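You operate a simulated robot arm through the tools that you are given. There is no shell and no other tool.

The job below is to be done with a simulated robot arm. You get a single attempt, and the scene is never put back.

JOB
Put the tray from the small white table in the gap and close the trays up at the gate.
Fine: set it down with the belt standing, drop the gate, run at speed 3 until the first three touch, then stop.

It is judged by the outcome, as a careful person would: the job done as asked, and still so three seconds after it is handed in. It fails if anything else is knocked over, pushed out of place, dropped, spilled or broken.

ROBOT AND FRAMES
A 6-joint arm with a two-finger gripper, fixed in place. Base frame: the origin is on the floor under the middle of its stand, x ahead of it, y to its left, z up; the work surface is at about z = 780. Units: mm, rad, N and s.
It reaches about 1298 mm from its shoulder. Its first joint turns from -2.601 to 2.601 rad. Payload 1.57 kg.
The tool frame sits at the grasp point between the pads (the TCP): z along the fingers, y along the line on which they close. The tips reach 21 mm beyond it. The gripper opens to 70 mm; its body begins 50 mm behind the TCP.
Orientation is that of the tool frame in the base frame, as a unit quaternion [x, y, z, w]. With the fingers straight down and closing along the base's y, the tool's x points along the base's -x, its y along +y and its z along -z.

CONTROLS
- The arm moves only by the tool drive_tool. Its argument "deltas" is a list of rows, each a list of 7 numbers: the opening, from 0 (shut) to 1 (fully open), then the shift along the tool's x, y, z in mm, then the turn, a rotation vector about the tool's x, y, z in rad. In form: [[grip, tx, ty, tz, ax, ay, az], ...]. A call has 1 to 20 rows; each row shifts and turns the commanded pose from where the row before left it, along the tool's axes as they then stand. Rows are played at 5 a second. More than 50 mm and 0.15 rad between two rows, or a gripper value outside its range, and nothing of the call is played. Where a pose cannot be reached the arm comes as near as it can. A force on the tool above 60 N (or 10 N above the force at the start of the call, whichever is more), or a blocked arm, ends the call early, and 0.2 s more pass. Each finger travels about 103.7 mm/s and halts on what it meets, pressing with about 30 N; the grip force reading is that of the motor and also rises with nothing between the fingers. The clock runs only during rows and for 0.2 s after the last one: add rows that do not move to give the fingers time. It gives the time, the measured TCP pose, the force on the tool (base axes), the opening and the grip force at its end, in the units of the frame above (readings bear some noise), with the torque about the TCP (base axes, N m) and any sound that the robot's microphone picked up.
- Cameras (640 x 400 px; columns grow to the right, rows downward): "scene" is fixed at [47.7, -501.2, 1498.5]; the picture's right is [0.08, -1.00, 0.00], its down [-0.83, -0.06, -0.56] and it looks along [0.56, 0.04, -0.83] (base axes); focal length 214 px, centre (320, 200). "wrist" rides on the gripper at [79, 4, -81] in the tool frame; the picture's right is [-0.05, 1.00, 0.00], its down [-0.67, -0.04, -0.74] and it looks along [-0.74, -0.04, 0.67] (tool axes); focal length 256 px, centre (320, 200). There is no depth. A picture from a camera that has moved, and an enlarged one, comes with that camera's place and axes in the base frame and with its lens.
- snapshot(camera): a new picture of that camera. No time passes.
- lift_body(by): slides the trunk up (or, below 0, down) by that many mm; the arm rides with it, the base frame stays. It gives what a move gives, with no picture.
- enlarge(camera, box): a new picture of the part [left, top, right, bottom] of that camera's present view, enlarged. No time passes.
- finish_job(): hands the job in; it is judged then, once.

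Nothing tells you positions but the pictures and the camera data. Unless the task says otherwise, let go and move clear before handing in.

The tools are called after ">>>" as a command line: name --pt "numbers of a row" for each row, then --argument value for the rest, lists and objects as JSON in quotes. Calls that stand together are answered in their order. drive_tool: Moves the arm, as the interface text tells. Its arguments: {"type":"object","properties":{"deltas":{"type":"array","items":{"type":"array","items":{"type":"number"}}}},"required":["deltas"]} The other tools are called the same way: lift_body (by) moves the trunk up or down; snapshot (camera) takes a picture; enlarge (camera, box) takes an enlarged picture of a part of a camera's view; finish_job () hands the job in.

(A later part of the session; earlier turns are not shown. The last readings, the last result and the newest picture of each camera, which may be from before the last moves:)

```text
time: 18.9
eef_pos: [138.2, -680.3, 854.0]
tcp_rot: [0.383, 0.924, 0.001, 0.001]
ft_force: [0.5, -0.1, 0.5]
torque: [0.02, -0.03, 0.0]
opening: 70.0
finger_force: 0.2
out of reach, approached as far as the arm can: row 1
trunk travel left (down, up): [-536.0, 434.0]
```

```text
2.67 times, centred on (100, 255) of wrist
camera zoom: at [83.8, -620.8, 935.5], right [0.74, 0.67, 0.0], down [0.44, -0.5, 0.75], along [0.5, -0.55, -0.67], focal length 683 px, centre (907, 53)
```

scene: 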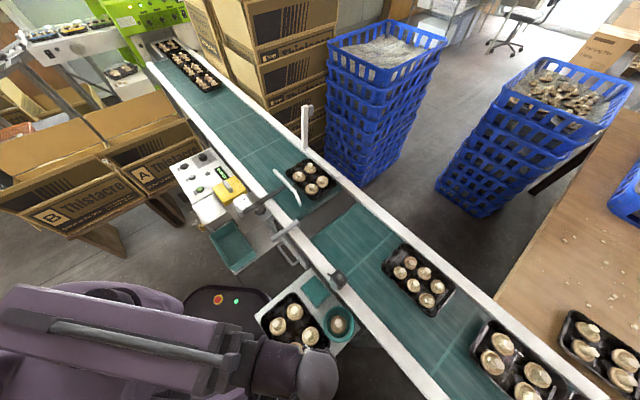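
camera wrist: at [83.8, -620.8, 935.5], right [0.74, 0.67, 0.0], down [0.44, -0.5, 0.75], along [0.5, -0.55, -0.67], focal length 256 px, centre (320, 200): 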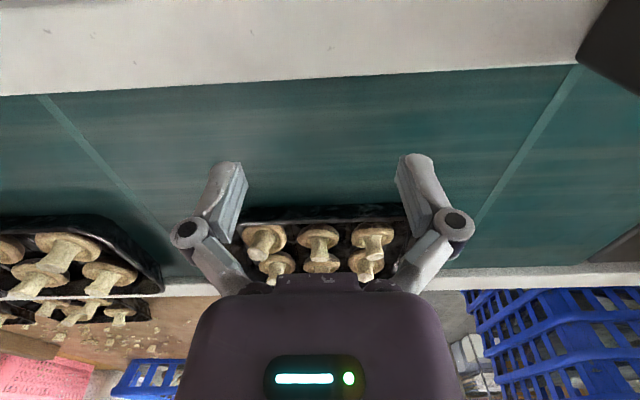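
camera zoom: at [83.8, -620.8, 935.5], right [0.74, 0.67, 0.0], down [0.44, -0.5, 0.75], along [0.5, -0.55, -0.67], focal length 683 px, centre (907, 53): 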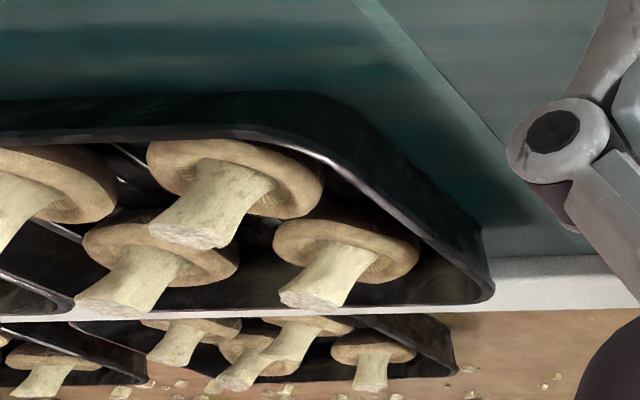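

The tray walls clearly slope inward toward the bottom, so I'll need to tilt the fingers to match. To measure the slope I'll back off so the camera looks edge-on at T2's downstream wall from a low angle.

>>> drive_tool --pt "1 33 30 0 0 0 0" --pt "1 33 30 0 0 0 0" --pt "1 33 30 0 0 0 0" --pt "1 0 0 0 0 0 0"

>>> enlarge --camera "wrist" --box '[240, 180, 410, 290]'

>>> snapshot --camera "wrist"

```text
time: 19.9
eef_pos: [132.6, -545.5, 854.2]
tcp_rot: [0.383, 0.924, 0.0, 0.001]
ft_force: [-0.2, -0.1, -0.8]
torque: [-0.03, 0.02, -0.04]
opening: 70.2
finger_force: 0.0
trunk travel left (down, up): [-536.0, 434.0]
```

```text
3.64 times, centred on (325, 235) of wrist
camera zoom: at [78.5, -486.0, 935.6], right [0.74, 0.67, 0.0], down [0.44, -0.5, 0.75], along [0.5, -0.55, -0.67], focal length 931 px, centre (302, 73)
```

zoom: 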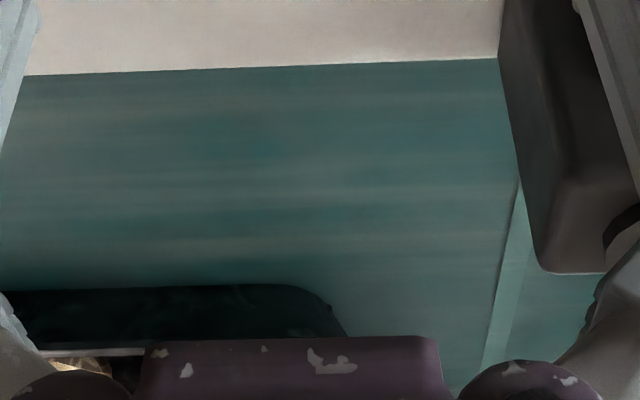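

```text
taken
camera wrist: at [78.5, -486.0, 935.6], right [0.74, 0.67, 0.0], down [0.44, -0.5, 0.75], along [0.5, -0.55, -0.67], focal length 256 px, centre (320, 200)
```

wrist: 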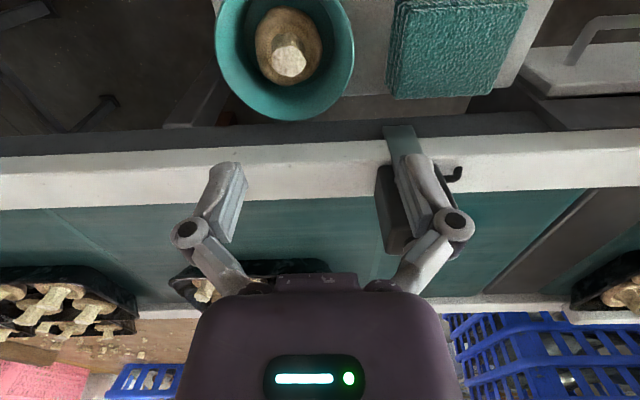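

The gripper hides T2's rim here, but T3's and T1's corners are visible at the sides. I'll zoom on those.

>>> enlarge --camera "wrist" --box '[40, 250, 180, 350]'

>>> enlarge --camera "wrist" --box '[540, 230, 640, 330]'

>>> enlarge --camera "wrist" --box '[140, 240, 260, 320]'

```text
4.00 times, centred on (110, 300) of wrist
camera zoom: at [78.5, -486.0, 935.6], right [0.74, 0.67, 0.0], down [0.44, -0.5, 0.75], along [0.5, -0.55, -0.67], focal length 1024 px, centre (1160, -200)
```

zoom: 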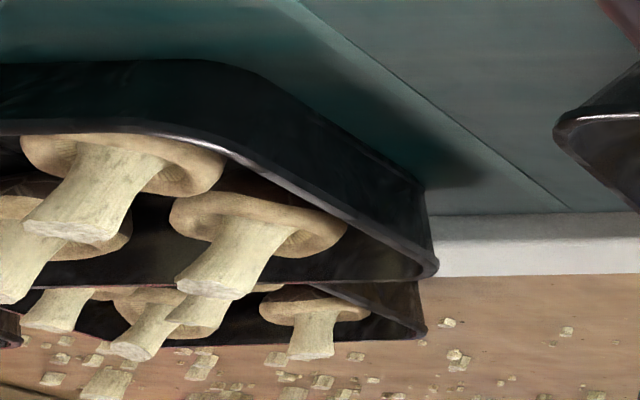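

```text
4.00 times, centred on (590, 280) of wrist
camera zoom: at [78.5, -486.0, 935.6], right [0.74, 0.67, 0.0], down [0.44, -0.5, 0.75], along [0.5, -0.55, -0.67], focal length 1024 px, centre (-760, -120)
```

zoom: 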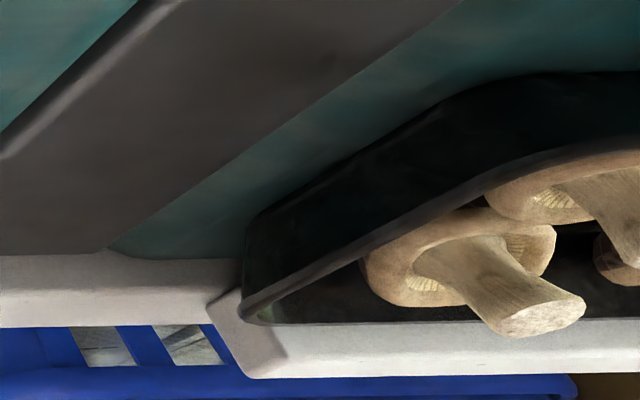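

```text
5.00 times, centred on (200, 280) of wrist
camera zoom: at [78.5, -486.0, 935.6], right [0.74, 0.67, 0.0], down [0.44, -0.5, 0.75], along [0.5, -0.55, -0.67], focal length 1280 px, centre (920, -200)
```

zoom: 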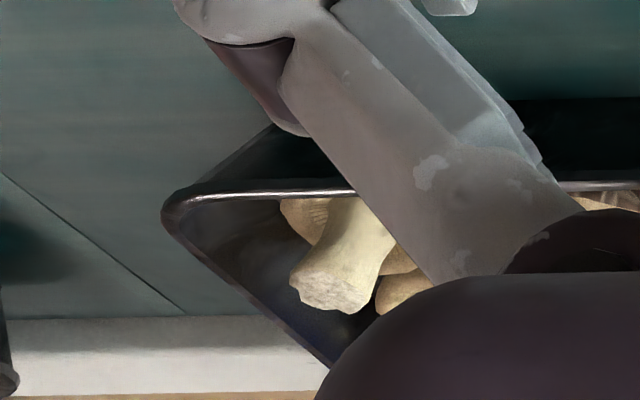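

The geometry is consistent: tray rims are about 27 mm above their base, the walls slope about 23° and the belt runs at 45°. Now I'll go back to the table tray, tilt the fingers 0.40 rad to match the upstream wall, and close the opening to about 26 mm so the inner finger clears the mushrooms.

>>> drive_tool --pt "1 34.1 -19.8 0 0 0 0" --pt "1 34.1 -19.8 0 0 0 0" --pt "1 34.1 -19.8 0 0 0 0" --pt "1 34.1 -19.8 0 0 0 0" --pt "0.7 0 0 0 -0.1334 0 0" --pt "0.4 0 0 0 -0.1333 0 0" --pt "0.38 0 0 0 -0.1333 0 0" --pt "0.38 0 0 0 0 0 0"

>>> snapshot --camera "wrist"

>>> snapshot --camera "scene"

```text
time: 21.5
eef_pos: [-7.9, -496.4, 867.5]
tcp_rot: [0.38, 0.908, 0.165, 0.068]
ft_force: [18.3, 26.7, 1.5]
torque: [-2.5, 1.83, -3.05]
opening: 26.8
finger_force: 0.1
out of reach, approached as far as the arm can: row 6, 7
trunk travel left (down, up): [-536.0, 434.0]
stopped in row 7: the force on the tool passed its limit at 73 N (the readings are from after the stop); the commanded pose is now the measured one
```

```text
taken
camera wrist: at [-82.0, -458.2, 945.3], right [0.7, 0.62, 0.35], down [0.26, -0.68, 0.68], along [0.66, -0.39, -0.64], focal length 256 px, centre (320, 200)
```

wrist: 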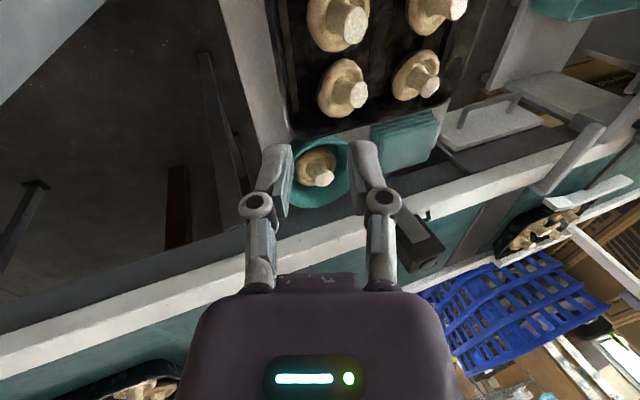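

```text
taken
```

scene: 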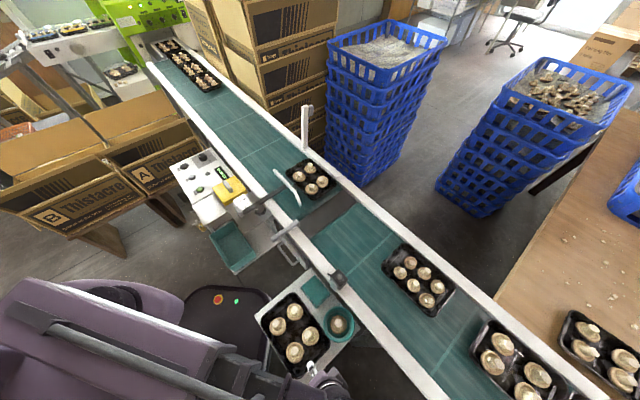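

The tilt was stopped by a contact force pushing the tool in the +x +y direction. I need to find out what it touched before doing anything else.

>>> enlarge --camera "scene" --box '[200, 260, 400, 400]'

>>> enlarge --camera "wrist" --box '[150, 100, 450, 300]'

>>> enlarge --camera "wrist" --box '[0, 0, 300, 300]'

```text
2.86 times, centred on (300, 330) of scene
camera zoom: at [47.7, -501.2, 1498.5], right [0.08, -1.0, 0.0], down [-0.83, -0.06, -0.56], along [0.56, 0.04, -0.83], focal length 613 px, centre (377, -171)
```

zoom: 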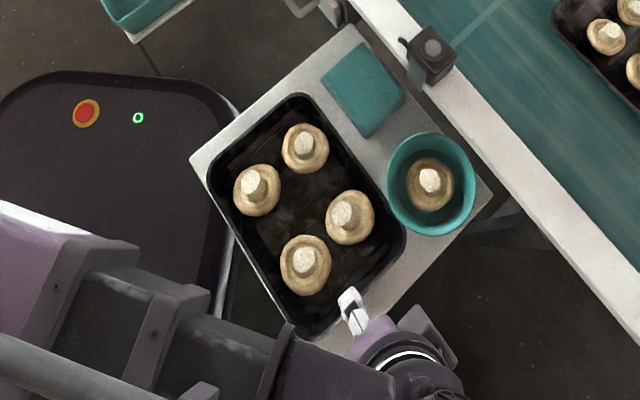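

```text
2.00 times, centred on (300, 200) of wrist
camera zoom: at [-82.0, -458.2, 945.3], right [0.7, 0.62, 0.35], down [0.26, -0.68, 0.68], along [0.66, -0.39, -0.64], focal length 512 px, centre (360, 200)
```

zoom: 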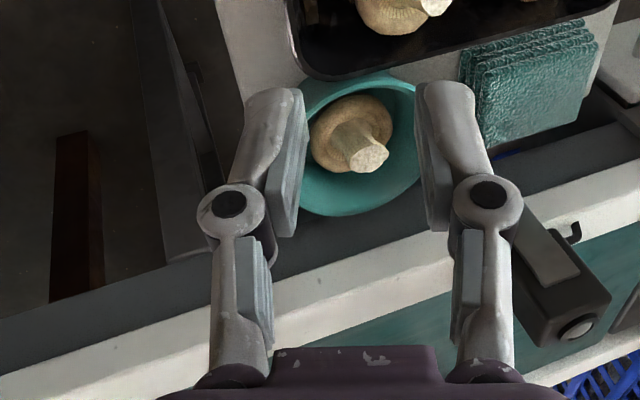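

```text
1.33 times, centred on (150, 150) of wrist
camera zoom: at [-82.0, -458.2, 945.3], right [0.7, 0.62, 0.35], down [0.26, -0.68, 0.68], along [0.66, -0.39, -0.64], focal length 341 px, centre (547, 267)
```

zoom: 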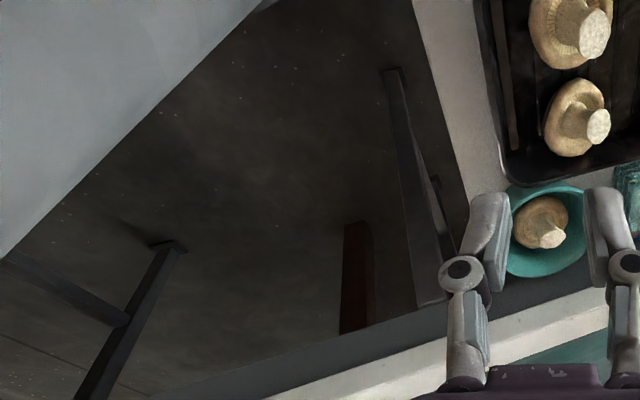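

The contact point works out to be right at the wrist camera, which sits on the robot side next to the arm's own wrist, so this is probably a self-contact. I'll undo the tilt and check that everything is still in place.

>>> drive_tool --pt "0.38 0 0 0 0.12 0 0" --pt "0.38 0 0 0 0.12 0 0" --pt "0.38 0 0 0 0.118 0 0" --pt "0.38 0 0 0 0 0 0"

>>> snapshot --camera "wrist"

>>> snapshot --camera "scene"

```text
time: 22.5
eef_pos: [-14.0, -499.0, 855.2]
tcp_rot: [0.384, 0.923, 0.0, 0.001]
ft_force: [0.7, 0.2, -0.7]
torque: [-0.01, 0.0, 0.02]
opening: 26.7
finger_force: 0.1
out of reach, approached as far as the arm can: row 1, 2
trunk travel left (down, up): [-536.0, 434.0]
```

```text
taken
camera wrist: at [-69.5, -440.1, 935.6], right [0.75, 0.67, 0.0], down [0.44, -0.5, 0.75], along [0.5, -0.56, -0.67], focal length 256 px, centre (320, 200)
```

wrist: 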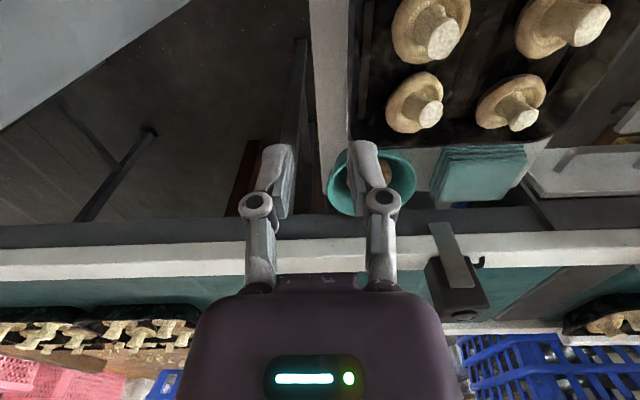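

```text
taken
```

scene: 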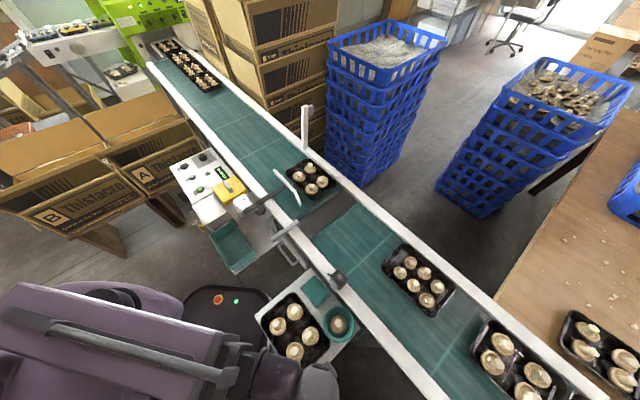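

The tool is straight again, nothing has shifted, and the force is back to zero. There is a gray surface in the upper left of the wrist view that I need to identify before turning the tool around.

>>> enlarge --camera "wrist" --box '[0, 0, 330, 230]'

>>> enlarge --camera "scene" --box '[0, 250, 400, 400]'

```text
1.74 times, centred on (165, 115) of wrist
camera zoom: at [-69.5, -440.1, 935.6], right [0.75, 0.67, 0.0], down [0.44, -0.5, 0.75], along [0.5, -0.56, -0.67], focal length 445 px, centre (590, 348)
```

zoom: 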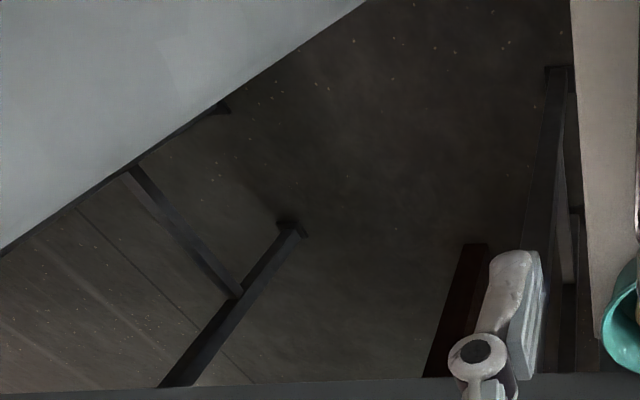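

```text
1.60 times, centred on (200, 325) of scene
camera zoom: at [47.7, -501.2, 1498.5], right [0.08, -1.0, 0.0], down [-0.83, -0.06, -0.56], along [0.56, 0.04, -0.83], focal length 343 px, centre (512, 0)
```

zoom: 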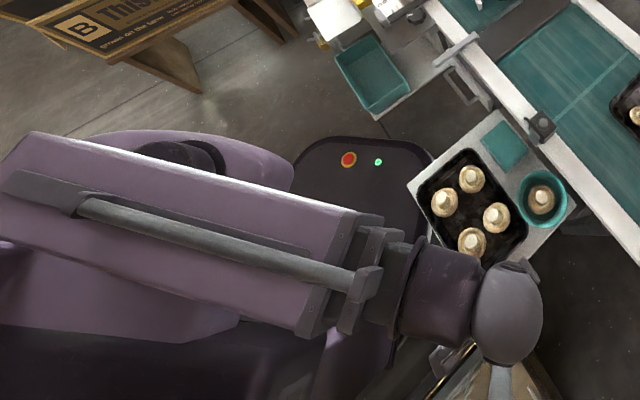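

Enlarging a wide box seems to show areas beyond the normal frame. I'll use that to see what is below and behind the wrist.

>>> enlarge --camera "scene" --box '[0, 390, 640, 400]'

>>> enlarge --camera "wrist" --box '[0, 0, 640, 10]'

>>> enlarge --camera "wrist" --box '[0, 0, 10, 400]'

```text
1.00 times, centred on (320, 395) of scene (not enlarged: the box is as wide or as high as the picture)
camera zoom: at [47.7, -501.2, 1498.5], right [0.08, -1.0, 0.0], down [-0.83, -0.06, -0.56], along [0.56, 0.04, -0.83], focal length 214 px, centre (320, 5)
```

zoom: 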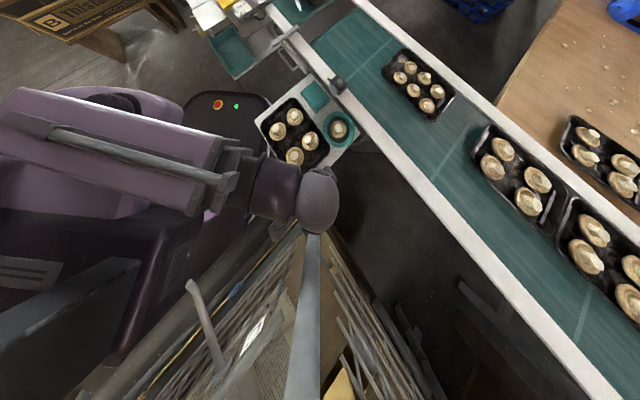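

```text
1.00 times, centred on (320, 5) of wrist (not enlarged: the box is as wide or as high as the picture)
camera zoom: at [-69.5, -440.1, 935.6], right [0.75, 0.67, 0.0], down [0.44, -0.5, 0.75], along [0.5, -0.56, -0.67], focal length 256 px, centre (320, 395)
```

zoom: 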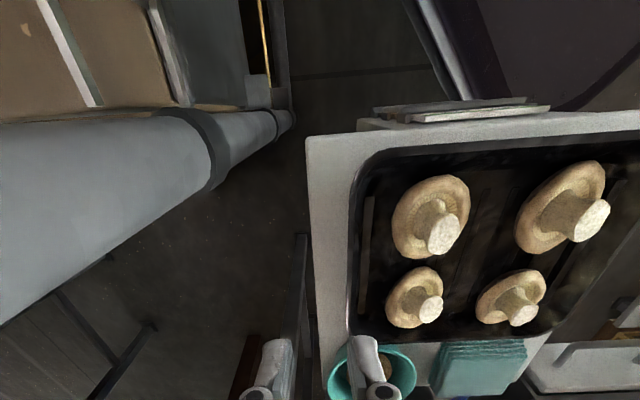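

```text
1.00 times, centred on (5, 200) of wrist (not enlarged: the box is as wide or as high as the picture)
camera zoom: at [-69.5, -440.1, 935.6], right [0.75, 0.67, 0.0], down [0.44, -0.5, 0.75], along [0.5, -0.56, -0.67], focal length 256 px, centre (635, 200)
```

zoom: 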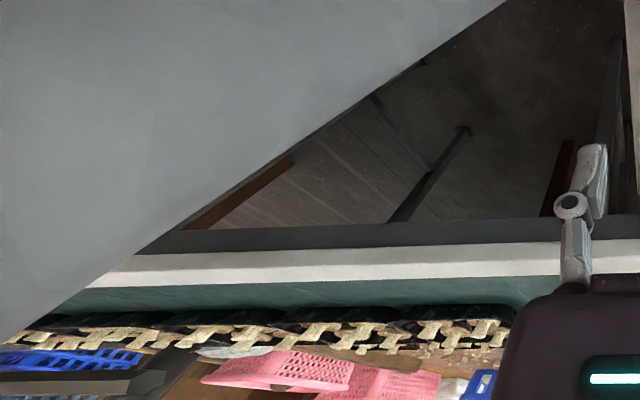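

It's a slim vertical mast (the scene camera's stand, axis near (-111, -500), radius about 15 mm), and the wrist camera brushed it. I'll move away from it and turn the tool half round so the camera sits on the belt side.

>>> drive_tool --pt "0.38 -34 17.7 0 0 0 0" --pt "0.38 -34 17.7 0 0 0 0" --pt "0.38 -34 17.7 0 0 0 0" --pt "0.38 -34 17.7 0 0 0 0" --pt "0.38 0 0 0 0 0 -0.149" --pt "0.38 0 0 0 0 0 -0.149" --pt "0.38 0 0 0 0 0 -0.149" --pt "0.38 0 0 0 0 0 -0.149" --pt "0.38 0 0 0 0 0 -0.149" --pt "0.38 0 0 0 0 0 -0.149" --pt "0.38 0 0 0 0 0 -0.149" --pt "0.38 0 0 0 0 0 -0.149" --pt "0.38 0 0 0 0 0 -0.149" --pt "0.38 0 0 0 0 0 -0.149"

>>> snapshot --camera "wrist"

```text
time: 25.5
eef_pos: [130.2, -546.1, 854.9]
tcp_rot: [-0.345, 0.939, -0.001, 0.002]
ft_force: [-1.0, -0.4, 0.3]
torque: [-0.02, -0.03, 0.01]
opening: 26.6
finger_force: 0.1
trunk travel left (down, up): [-536.0, 434.0]
```

```text
taken
camera wrist: at [66.2, -594.5, 935.4], right [-0.61, 0.8, 0.0], down [0.53, 0.4, 0.75], along [0.6, 0.45, -0.66], focal length 256 px, centre (320, 200)
```

wrist: 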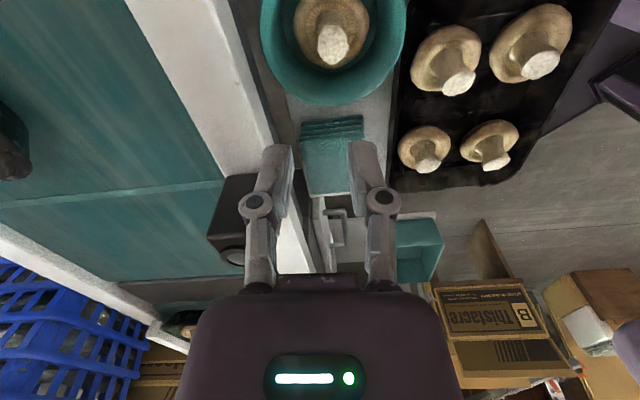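

The rotation is going well. I'm continuing the half turn.

>>> drive_tool --pt "0.38 0 0 0 0 0 -0.1376" --pt "0.38 0 0 0 0 0 -0.1376" --pt "0.38 0 0 0 0 0 -0.1376" --pt "0.38 0 0 0 0 0 -0.1376" --pt "0.38 0 0 0 0 0 -0.1376" --pt "0.38 0 0 0 0 0 -0.1376" --pt "0.38 0 0 0 0 0 -0.1376" --pt "0.38 0 0 0 0 0 -0.1376" --pt "0.38 0 0 0 0 0 -0.1376" --pt "0.38 0 0 0 0 0 -0.1376" --pt "0.38 0 0 0 0 0 -0.1376" --pt "0.38 0 0 0 0 0 -0.1376" --pt "0.38 0 0 0 0 0 0"

>>> snapshot --camera "wrist"

>>> enlarge --camera "wrist" --box '[0, 0, 640, 10]'

```text
time: 28.3
eef_pos: [132.4, -546.1, 855.0]
tcp_rot: [0.714, -0.7, 0.0, 0.0]
ft_force: [-0.4, -0.3, 0.2]
torque: [-0.03, -0.01, 0.0]
opening: 26.6
finger_force: 0.1
out of reach, approached as far as the arm can: row 7, 8, 9, 10, 11, 12
trunk travel left (down, up): [-536.0, 434.0]
```

```text
taken
camera wrist: at [129.0, -625.4, 935.6], right [-1.0, 0.03, 0.0], down [0.02, 0.67, 0.75], along [0.03, 0.74, -0.67], focal length 256 px, centre (320, 200)
```

wrist: 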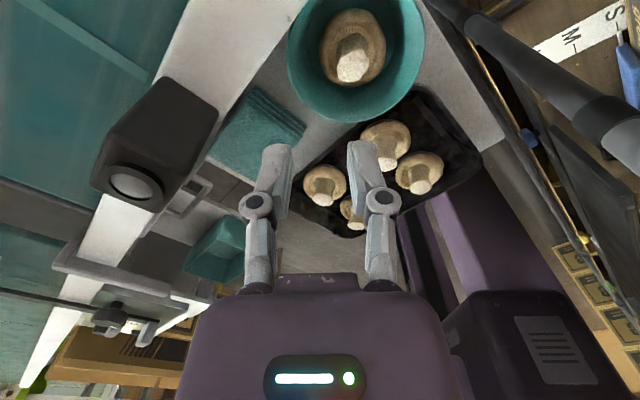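

```text
1.00 times, centred on (320, 5) of wrist (not enlarged: the box is as wide or as high as the picture)
camera zoom: at [129.0, -625.4, 935.6], right [-1.0, 0.03, 0.0], down [0.02, 0.67, 0.75], along [0.03, 0.74, -0.67], focal length 256 px, centre (320, 395)
```

zoom: 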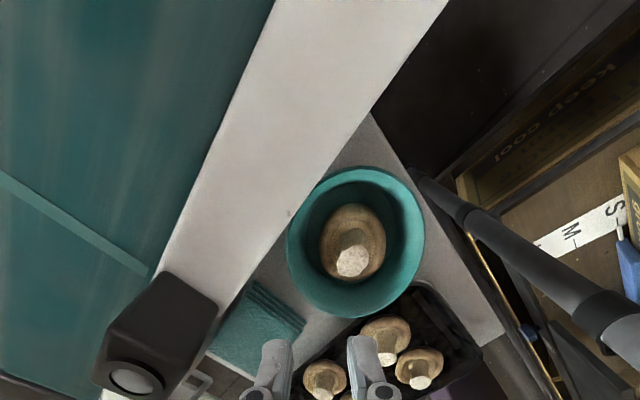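

The wrist roll reaches its limit in that direction. Working it out again, with the original yaw the camera clears the mast by about 17 mm if I tilt over the tray interior and approach the wall from there. I'll rotate back and do that.

>>> drive_tool --pt "0.38 0 0 0 0 0 0.1484" --pt "0.38 0 0 0 0 0 0.1484" --pt "0.38 0 0 0 0 0 0.1484" --pt "0.38 0 0 0 0 0 0.1484" --pt "0.38 0 0 0 0 0 0.1484" --pt "0.38 0 0 0 0 0 0.1484" --pt "0.38 0 0 0 0 0 0.1484" --pt "0.38 0 0 0 0 0 0.1484" --pt "0.38 0 0 0 0 0 0.1484" --pt "0.38 0 0 0 0 0 0.1484" --pt "0.38 0 0 0 0 0 0.1484" --pt "0.38 0 0 0 0 0 0.1484" --pt "0.38 0 0 0 0 0 0.1484" --pt "0.38 0 0 0 0 0 0.1484" --pt "0.38 0 0 0 0 0 0.1484" --pt "0.38 0 0 0 0 0 0.1484" --pt "0.38 0 0 0 0 0 0"

```text
time: 31.9
eef_pos: [131.5, -545.8, 854.5]
tcp_rot: [0.382, 0.924, 0.001, 0.0]
ft_force: [-0.7, -0.4, 0.6]
torque: [-0.01, -0.04, -0.05]
opening: 26.6
finger_force: 0.0
trunk travel left (down, up): [-536.0, 434.0]
```

The yaw is back to the belt-aligned orientation. Now I'll move over the tray interior and tilt there, well away from the mast.

>>> drive_tool --pt "0.38 41.7 -9.2 0 0 0 0" --pt "0.38 41.7 -9.2 0 0 0 0" --pt "0.38 0 0 0 -0.12 0 0" --pt "0.38 0 0 0 -0.12 0 0" --pt "0.38 0 0 0 -0.12 0 0" --pt "0.38 0 0 0 0 0 0"

>>> snapshot --camera "wrist"

>>> enlarge --camera "wrist" --box '[0, 0, 640, 10]'

```text
time: 33.3
eef_pos: [58.4, -499.8, 867.6]
tcp_rot: [0.375, 0.909, 0.166, 0.069]
ft_force: [0.2, -0.3, -0.1]
torque: [0.01, 0.03, -0.03]
opening: 26.6
finger_force: 0.0
out of reach, approached as far as the arm can: row 4, 5
trunk travel left (down, up): [-536.0, 434.0]
```

```text
taken
camera wrist: at [-16.2, -461.5, 943.9], right [0.7, 0.62, 0.35], down [0.26, -0.68, 0.68], along [0.67, -0.38, -0.64], focal length 256 px, centre (320, 200)
```

wrist: 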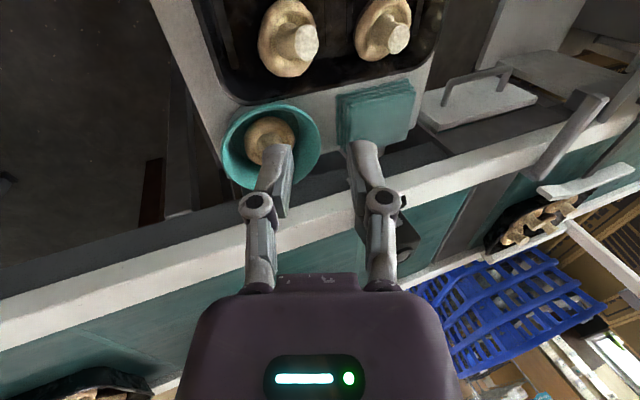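

```text
1.00 times, centred on (320, 5) of wrist (not enlarged: the box is as wide or as high as the picture)
camera zoom: at [-16.2, -461.5, 943.9], right [0.7, 0.62, 0.35], down [0.26, -0.68, 0.68], along [0.67, -0.38, -0.64], focal length 256 px, centre (320, 395)
```

zoom: 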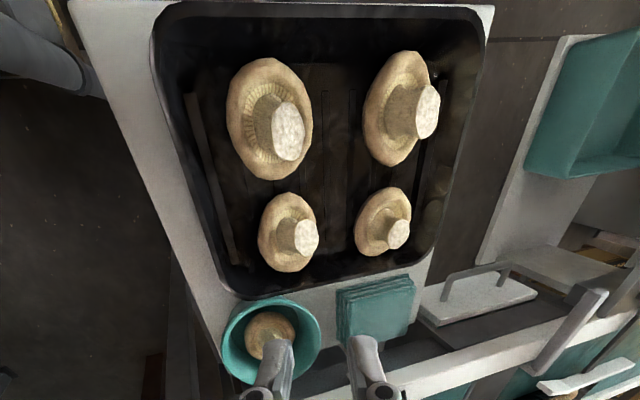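

The tilt succeeded without contact and the whole tray is in view. I'll enlarge the upstream wall to compute its exact position and height.

>>> enlarge --camera "wrist" --box '[150, 0, 350, 125]'

>>> enlarge --camera "wrist" --box '[200, 60, 440, 210]'

```text
3.20 times, centred on (250, 62) of wrist
camera zoom: at [-16.2, -461.5, 943.9], right [0.7, 0.62, 0.35], down [0.26, -0.68, 0.68], along [0.67, -0.38, -0.64], focal length 819 px, centre (544, 640)
```

zoom: 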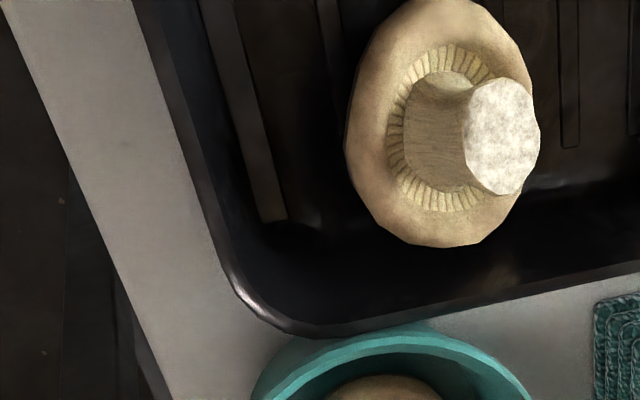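

```text
2.67 times, centred on (320, 135) of wrist
camera zoom: at [-16.2, -461.5, 943.9], right [0.7, 0.62, 0.35], down [0.26, -0.68, 0.68], along [0.67, -0.38, -0.64], focal length 683 px, centre (320, 373)
```

zoom: 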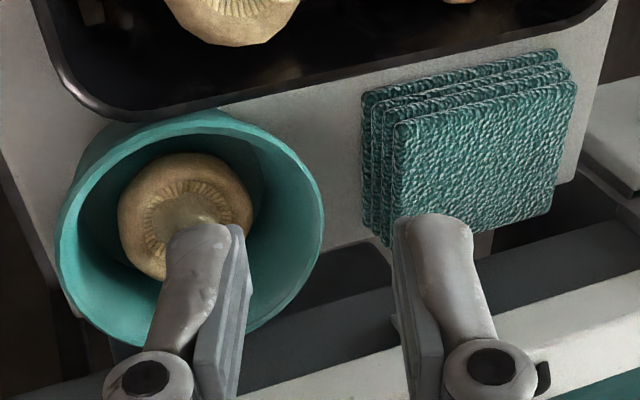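

The upstream rim edge is at t≈-343 along the belt direction, and the slot between the mushrooms is at s≈348. I'll move over it at the same height, keeping clear of the mast, and check before descending.

>>> drive_tool --pt "0.35 23.4 -14.3 -5.4 0 0 0" --pt "0.35 23.3 -14.2 -5.4 0 0 0" --pt "0.35 0 0 0 0 0 0"

>>> enlarge --camera "wrist" --box '[0, 0, 640, 10]'

>>> enlarge --camera "wrist" --box '[220, 0, 460, 150]'

```text
time: 34.1
eef_pos: [5.0, -488.4, 866.5]
tcp_rot: [0.376, 0.909, 0.166, 0.069]
ft_force: [-0.9, -0.4, 0.3]
torque: [0.01, -0.01, 0.0]
opening: 24.4
finger_force: 0.1
trunk travel left (down, up): [-536.0, 434.0]
```

```text
1.00 times, centred on (320, 5) of wrist (not enlarged: the box is as wide or as high as the picture)
camera zoom: at [-70.9, -450.1, 943.9], right [0.7, 0.62, 0.35], down [0.26, -0.68, 0.68], along [0.67, -0.38, -0.64], focal length 256 px, centre (320, 395)
```

zoom: 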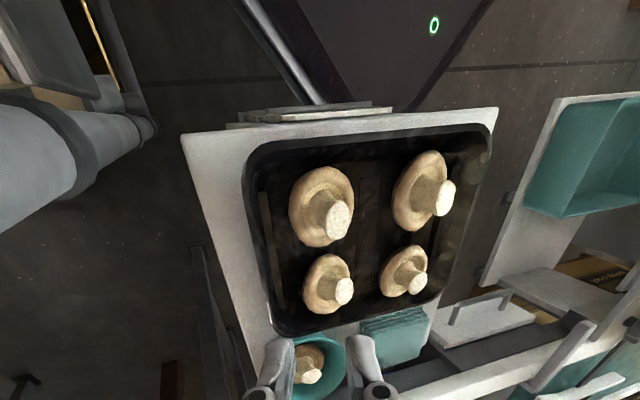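

```text
2.67 times, centred on (340, 75) of wrist
camera zoom: at [-70.9, -450.1, 943.9], right [0.7, 0.62, 0.35], down [0.26, -0.68, 0.68], along [0.67, -0.38, -0.64], focal length 683 px, centre (267, 533)
```

zoom: 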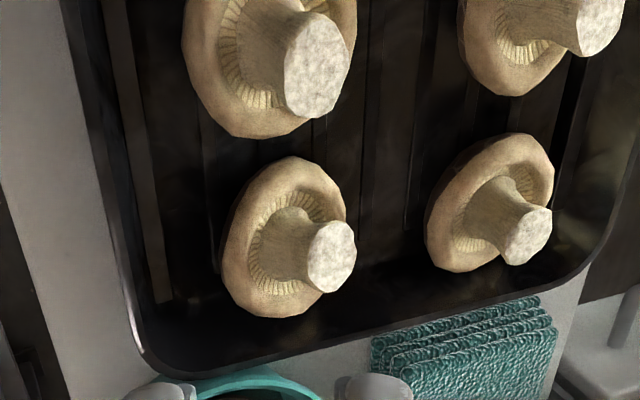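

The slot between the mushrooms lines up with the grasp point. I'll lower the trunk 105 mm, which is just above the rim, and check.

>>> lift_body --by -105

>>> snapshot --camera "wrist"

>>> enlarge --camera "wrist" --box '[200, 60, 440, 210]'

>>> enlarge --camera "scene" --box '[230, 290, 400, 400]'

```text
time: 35.5
eef_pos: [4.5, -489.0, 761.8]
tcp_rot: [0.376, 0.909, 0.166, 0.068]
ft_force: [-1.0, 0.9, 0.3]
torque: [0.05, 0.04, 0.0]
opening: 24.5
finger_force: 0.0
trunk travel left (down, up): [-431.0, 539.0]
```

```text
taken
camera wrist: at [-70.6, -450.2, 838.9], right [0.7, 0.62, 0.35], down [0.26, -0.68, 0.68], along [0.67, -0.38, -0.64], focal length 256 px, centre (320, 200)
```

wrist: 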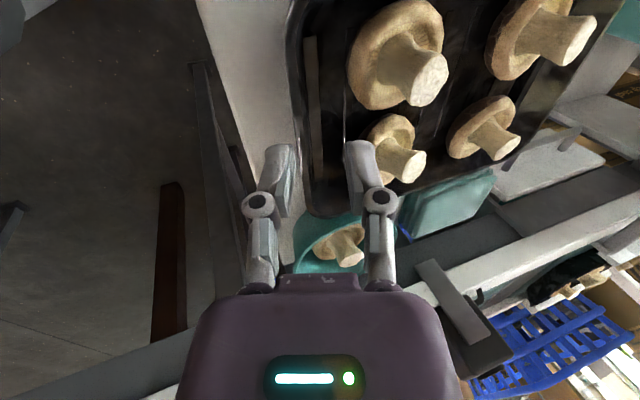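

```text
2.67 times, centred on (320, 135) of wrist
camera zoom: at [-70.6, -450.2, 838.9], right [0.7, 0.62, 0.35], down [0.26, -0.68, 0.68], along [0.67, -0.38, -0.64], focal length 683 px, centre (320, 373)
```

zoom: 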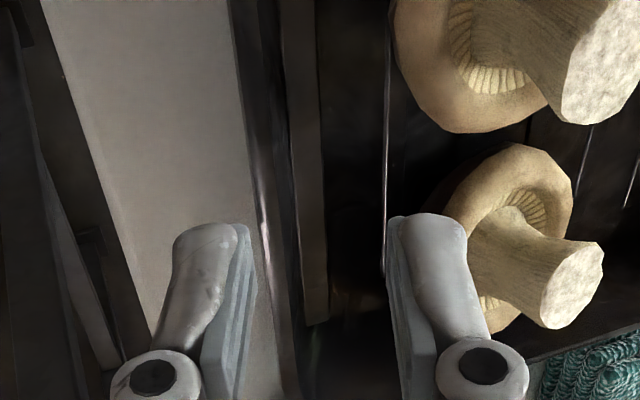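

```text
3.64 times, centred on (315, 345) of scene
camera zoom: at [47.7, -501.2, 1498.5], right [0.08, -1.0, 0.0], down [-0.83, -0.06, -0.56], along [0.56, 0.04, -0.83], focal length 780 px, centre (338, -327)
```

zoom: 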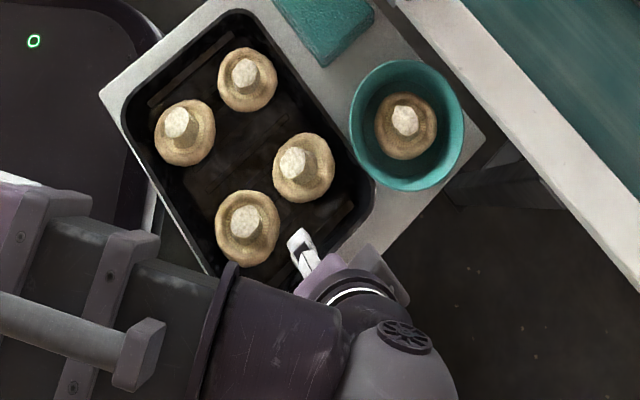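

The fingers straddle the wall and the inner finger has roughly 6 mm to each neighbouring mushroom. I'll lower another 20 mm and watch the force.

>>> lift_body --by -20

>>> enlarge --camera "wrist" --box '[200, 60, 440, 210]'

>>> enlarge --camera "scene" --box '[270, 300, 350, 370]'

```text
time: 35.9
eef_pos: [3.6, -489.5, 750.5]
tcp_rot: [0.375, 0.909, 0.169, 0.07]
ft_force: [-3.4, -0.8, 19.2]
torque: [0.36, -0.33, 0.05]
opening: 32.5
finger_force: 5.0
trunk travel left (down, up): [-419.0, 551.0]
stopped: the force on the tool passed its limit at 73 N (the readings are from after the stop); the commanded pose is now the measured one
```

```text
2.67 times, centred on (320, 135) of wrist
camera zoom: at [-71.2, -450.7, 828.0], right [0.7, 0.62, 0.36], down [0.26, -0.68, 0.68], along [0.67, -0.38, -0.64], focal length 683 px, centre (320, 373)
```

zoom: 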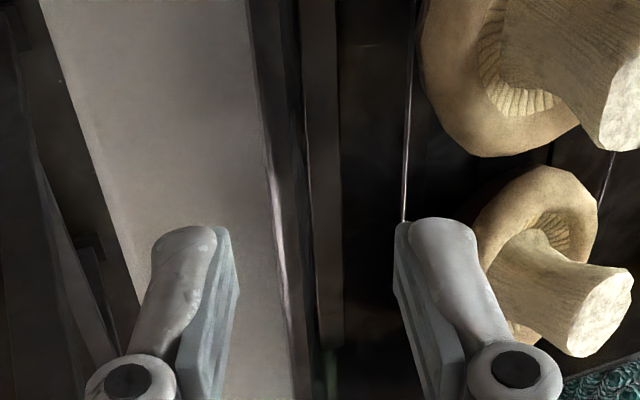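

```text
5.71 times, centred on (310, 335) of scene
camera zoom: at [47.7, -501.2, 1498.5], right [0.08, -1.0, 0.0], down [-0.83, -0.06, -0.56], along [0.56, 0.04, -0.83], focal length 1226 px, centre (377, -571)
```

zoom: 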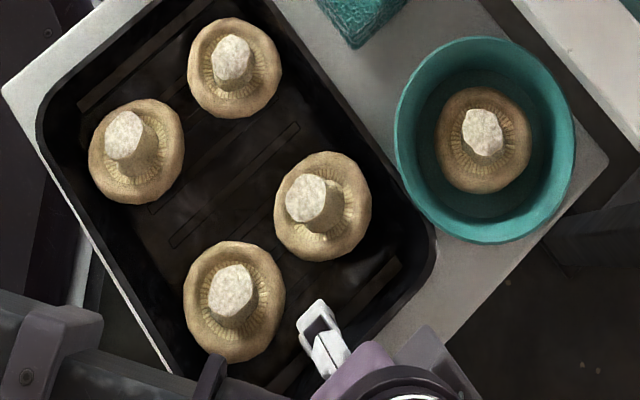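

Something stopped the inner fingertip at about z≈737, earlier than I expected, and spread the fingers slightly. I'll back up a little and inspect before trying again.

>>> lift_body --by 6

>>> snapshot --camera "wrist"

>>> enlarge --camera "wrist" --box '[260, 100, 420, 220]'

>>> enlarge --camera "scene" --box '[230, 260, 390, 400]'

```text
time: 36.5
eef_pos: [4.3, -488.6, 755.4]
tcp_rot: [0.376, 0.909, 0.168, 0.071]
ft_force: [0.9, -0.2, 0.3]
torque: [-0.04, 0.05, -0.02]
opening: 24.3
finger_force: 0.0
trunk travel left (down, up): [-425.0, 545.0]
```

```text
taken
camera wrist: at [-70.9, -451.4, 833.1], right [0.7, 0.62, 0.36], down [0.26, -0.68, 0.68], along [0.67, -0.38, -0.64], focal length 256 px, centre (320, 200)
```

wrist: 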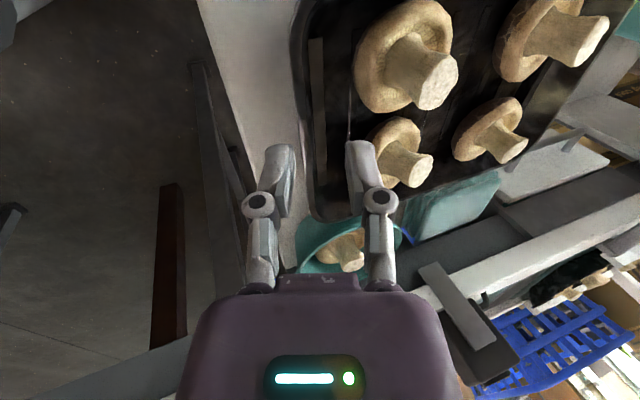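

```text
3.33 times, centred on (340, 160) of wrist
camera zoom: at [-70.9, -451.4, 833.1], right [0.7, 0.62, 0.36], down [0.26, -0.68, 0.68], along [0.67, -0.38, -0.64], focal length 853 px, centre (253, 333)
```

zoom: 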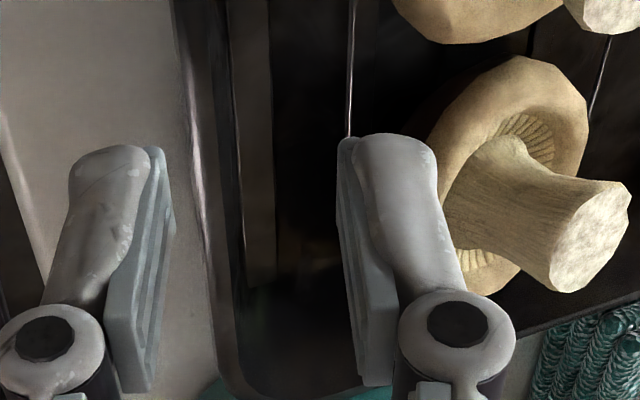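

```text
2.86 times, centred on (310, 330) of scene
camera zoom: at [47.7, -501.2, 1498.5], right [0.08, -1.0, 0.0], down [-0.83, -0.06, -0.56], along [0.56, 0.04, -0.83], focal length 613 px, centre (349, -171)
```

zoom: 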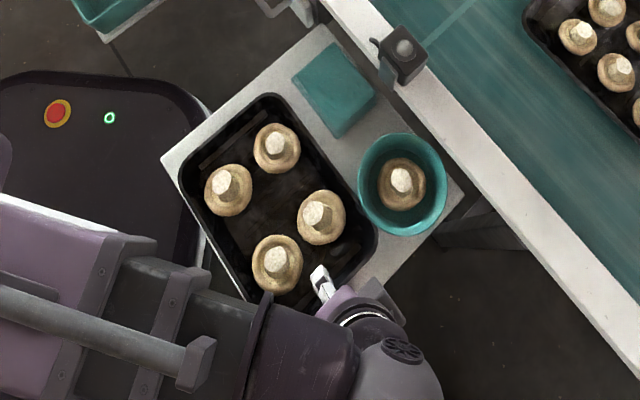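

Nothing has moved: tray and mushrooms are exactly where they were. I'll try again with a narrower opening so the inner finger stays close to the wall and the lip passes between the pads.

>>> lift_body --by 8

>>> drive_tool --pt "0.18 0 -2.6 -1 0 0 0" --pt "0.18 0 -2.6 -1 0 0 0" --pt "0.18 0 0 0 0 0 0"

>>> enlarge --camera "wrist" --box '[260, 100, 420, 220]'

```text
time: 37.1
eef_pos: [3.7, -489.4, 763.5]
tcp_rot: [0.375, 0.909, 0.168, 0.071]
ft_force: [0.0, -0.1, 0.2]
torque: [0.03, -0.02, 0.02]
opening: 24.5
finger_force: 0.0
trunk travel left (down, up): [-433.0, 537.0]
```

```text
time: 37.9
eef_pos: [-1.1, -493.0, 763.9]
tcp_rot: [0.375, 0.909, 0.168, 0.07]
ft_force: [0.1, 1.0, 0.2]
torque: [-0.02, 0.02, -0.01]
opening: 12.8
finger_force: 0.1
trunk travel left (down, up): [-433.0, 537.0]
```

```text
3.33 times, centred on (340, 160) of wrist
camera zoom: at [-75.2, -455.3, 841.3], right [0.7, 0.62, 0.36], down [0.26, -0.68, 0.68], along [0.67, -0.38, -0.64], focal length 853 px, centre (253, 333)
```

zoom: 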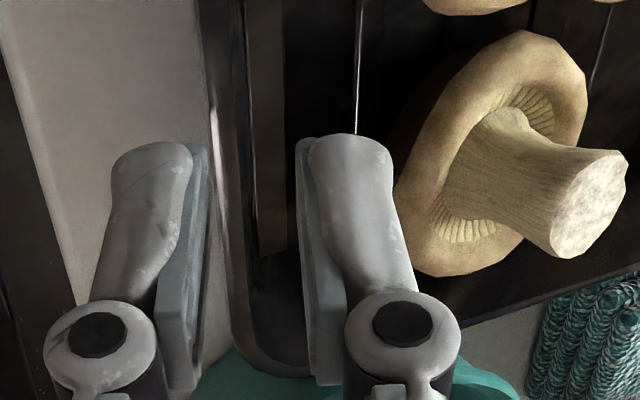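

The lip should come up centred between the pads as I descend. I'll lower in small steps and watch the force.

>>> lift_body --by -10

>>> lift_body --by -3

>>> enlarge --camera "wrist" --box '[260, 100, 420, 220]'

```text
time: 38.4
eef_pos: [-1.0, -493.1, 754.1]
tcp_rot: [0.375, 0.909, 0.168, 0.07]
ft_force: [-1.1, 0.2, 0.3]
torque: [-0.01, 0.0, 0.03]
opening: 12.7
finger_force: 0.0
trunk travel left (down, up): [-423.0, 547.0]
```

```text
time: 39.0
eef_pos: [-0.5, -493.5, 751.2]
tcp_rot: [0.375, 0.909, 0.168, 0.07]
ft_force: [0.3, 0.7, 0.2]
torque: [-0.01, -0.03, -0.01]
opening: 12.5
finger_force: 0.1
trunk travel left (down, up): [-420.0, 550.0]
```

```text
3.33 times, centred on (340, 160) of wrist
camera zoom: at [-75.1, -455.2, 828.3], right [0.7, 0.62, 0.36], down [0.26, -0.68, 0.68], along [0.67, -0.38, -0.64], focal length 853 px, centre (253, 333)
```

zoom: 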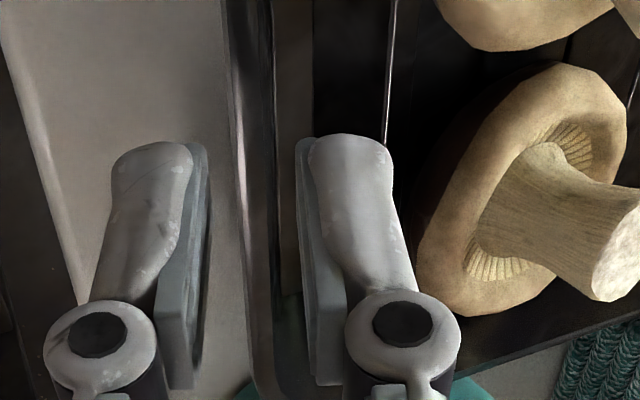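

No contact so far and the lip is coming in between the pads. I'll continue down in 3 mm steps.

>>> lift_body --by -3

>>> lift_body --by -3

>>> enlarge --camera "wrist" --box '[260, 100, 420, 220]'

```text
time: 39.5
eef_pos: [-0.2, -493.2, 747.5]
tcp_rot: [0.376, 0.909, 0.169, 0.07]
ft_force: [-0.1, 0.4, 1.0]
torque: [-0.01, 0.0, -0.03]
opening: 12.5
finger_force: 0.1
trunk travel left (down, up): [-417.0, 553.0]
```

```text
time: 40.0
eef_pos: [-0.5, -492.8, 745.1]
tcp_rot: [0.375, 0.909, 0.168, 0.07]
ft_force: [0.8, -0.7, -0.1]
torque: [-0.01, -0.01, -0.01]
opening: 12.6
finger_force: 0.0
trunk travel left (down, up): [-414.0, 556.0]
```

```text
3.33 times, centred on (340, 160) of wrist
camera zoom: at [-75.1, -455.2, 822.3], right [0.7, 0.62, 0.36], down [0.26, -0.68, 0.68], along [0.67, -0.38, -0.64], focal length 853 px, centre (253, 333)
```

zoom: 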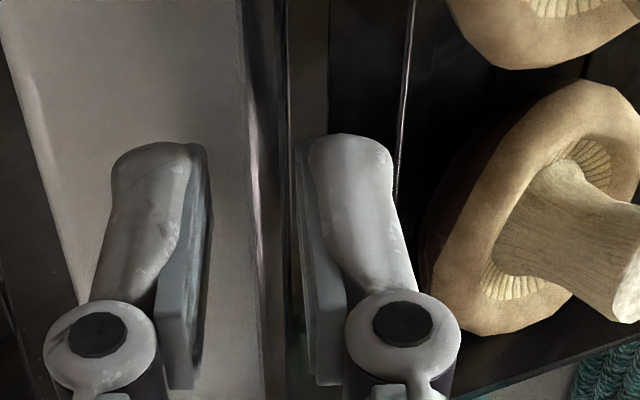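

The tips are now level with the lip, with no contact and the lip centred. I'll keep going down while shifting slightly along the slope.

>>> lift_body --by -4

>>> drive_tool --pt "0.18 0 1.4 0.5 0 0 0"

>>> lift_body --by -3

>>> enlarge --camera "wrist" --box '[260, 100, 420, 220]'

```text
time: 40.5
eef_pos: [-0.0, -493.9, 741.0]
tcp_rot: [0.375, 0.909, 0.168, 0.07]
ft_force: [0.1, -0.4, -0.5]
torque: [0.02, -0.01, 0.01]
opening: 12.6
finger_force: 0.1
trunk travel left (down, up): [-410.0, 560.0]
```

```text
time: 40.9
eef_pos: [1.1, -492.2, 741.7]
tcp_rot: [0.376, 0.909, 0.168, 0.071]
ft_force: [-0.1, -0.7, -0.4]
torque: [0.0, 0.02, 0.03]
opening: 12.6
finger_force: 0.1
trunk travel left (down, up): [-410.0, 560.0]
```

```text
time: 41.5
eef_pos: [0.7, -490.8, 738.0]
tcp_rot: [0.376, 0.909, 0.168, 0.07]
ft_force: [0.1, -1.0, 0.5]
torque: [0.03, 0.0, 0.0]
opening: 12.6
finger_force: 0.0
trunk travel left (down, up): [-407.0, 563.0]
```

```text
3.33 times, centred on (340, 160) of wrist
camera zoom: at [-74.2, -454.0, 815.3], right [0.7, 0.62, 0.36], down [0.26, -0.68, 0.68], along [0.67, -0.38, -0.64], focal length 853 px, centre (253, 333)
```

zoom: 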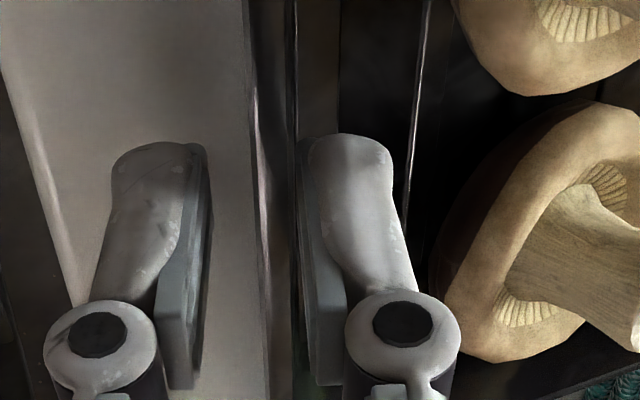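

Still free, with the tips about 8 mm below the lip. I'll go down a little further.

>>> drive_tool --pt "0.18 0 1.0 0.4 0 0 0"

>>> lift_body --by -3

>>> lift_body --by -2

>>> enlarge --camera "wrist" --box '[260, 100, 420, 220]'

>>> enlarge --camera "scene" --box '[270, 300, 350, 370]'

```text
time: 41.9
eef_pos: [0.8, -490.0, 738.1]
tcp_rot: [0.375, 0.909, 0.168, 0.07]
ft_force: [0.1, -0.1, -0.7]
torque: [0.0, -0.01, 0.01]
opening: 12.7
finger_force: 0.0
trunk travel left (down, up): [-407.0, 563.0]
```

```text
time: 42.4
eef_pos: [1.3, -492.1, 734.5]
tcp_rot: [0.375, 0.909, 0.169, 0.071]
ft_force: [0.3, 0.0, -0.4]
torque: [-0.03, 0.01, -0.02]
opening: 12.7
finger_force: 0.0
trunk travel left (down, up): [-404.0, 566.0]
```

```text
time: 42.9
eef_pos: [1.4, -491.8, 733.3]
tcp_rot: [0.376, 0.909, 0.168, 0.07]
ft_force: [0.2, 0.9, -0.3]
torque: [-0.02, 0.0, 0.02]
opening: 12.5
finger_force: 0.1
trunk travel left (down, up): [-402.0, 568.0]
```

```text
3.33 times, centred on (340, 160) of wrist
camera zoom: at [-73.5, -453.3, 810.3], right [0.7, 0.62, 0.36], down [0.26, -0.68, 0.68], along [0.67, -0.38, -0.64], focal length 853 px, centre (253, 333)
```

zoom: 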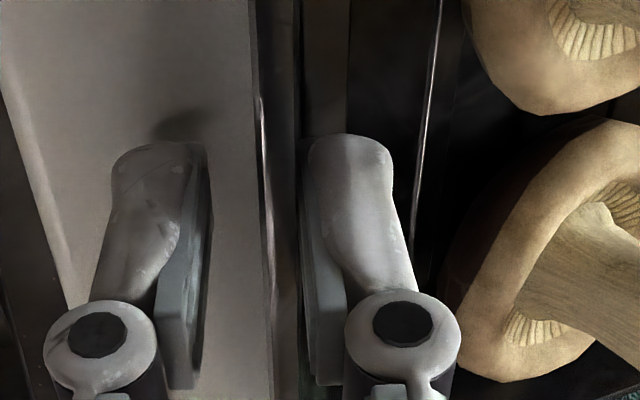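

```text
5.71 times, centred on (310, 335) of scene
camera zoom: at [47.7, -501.2, 1498.5], right [0.08, -1.0, 0.0], down [-0.83, -0.06, -0.56], along [0.56, 0.04, -0.83], focal length 1226 px, centre (377, -571)
```

zoom: 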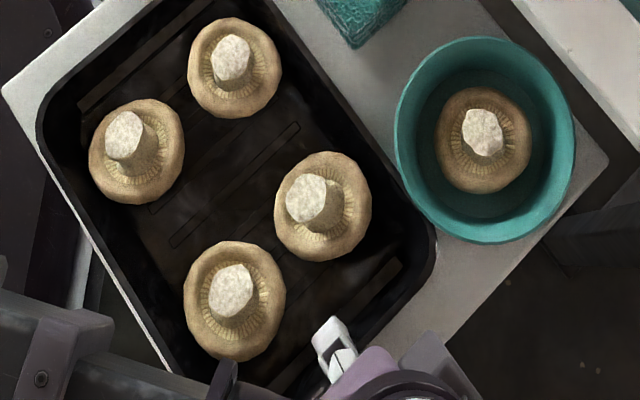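

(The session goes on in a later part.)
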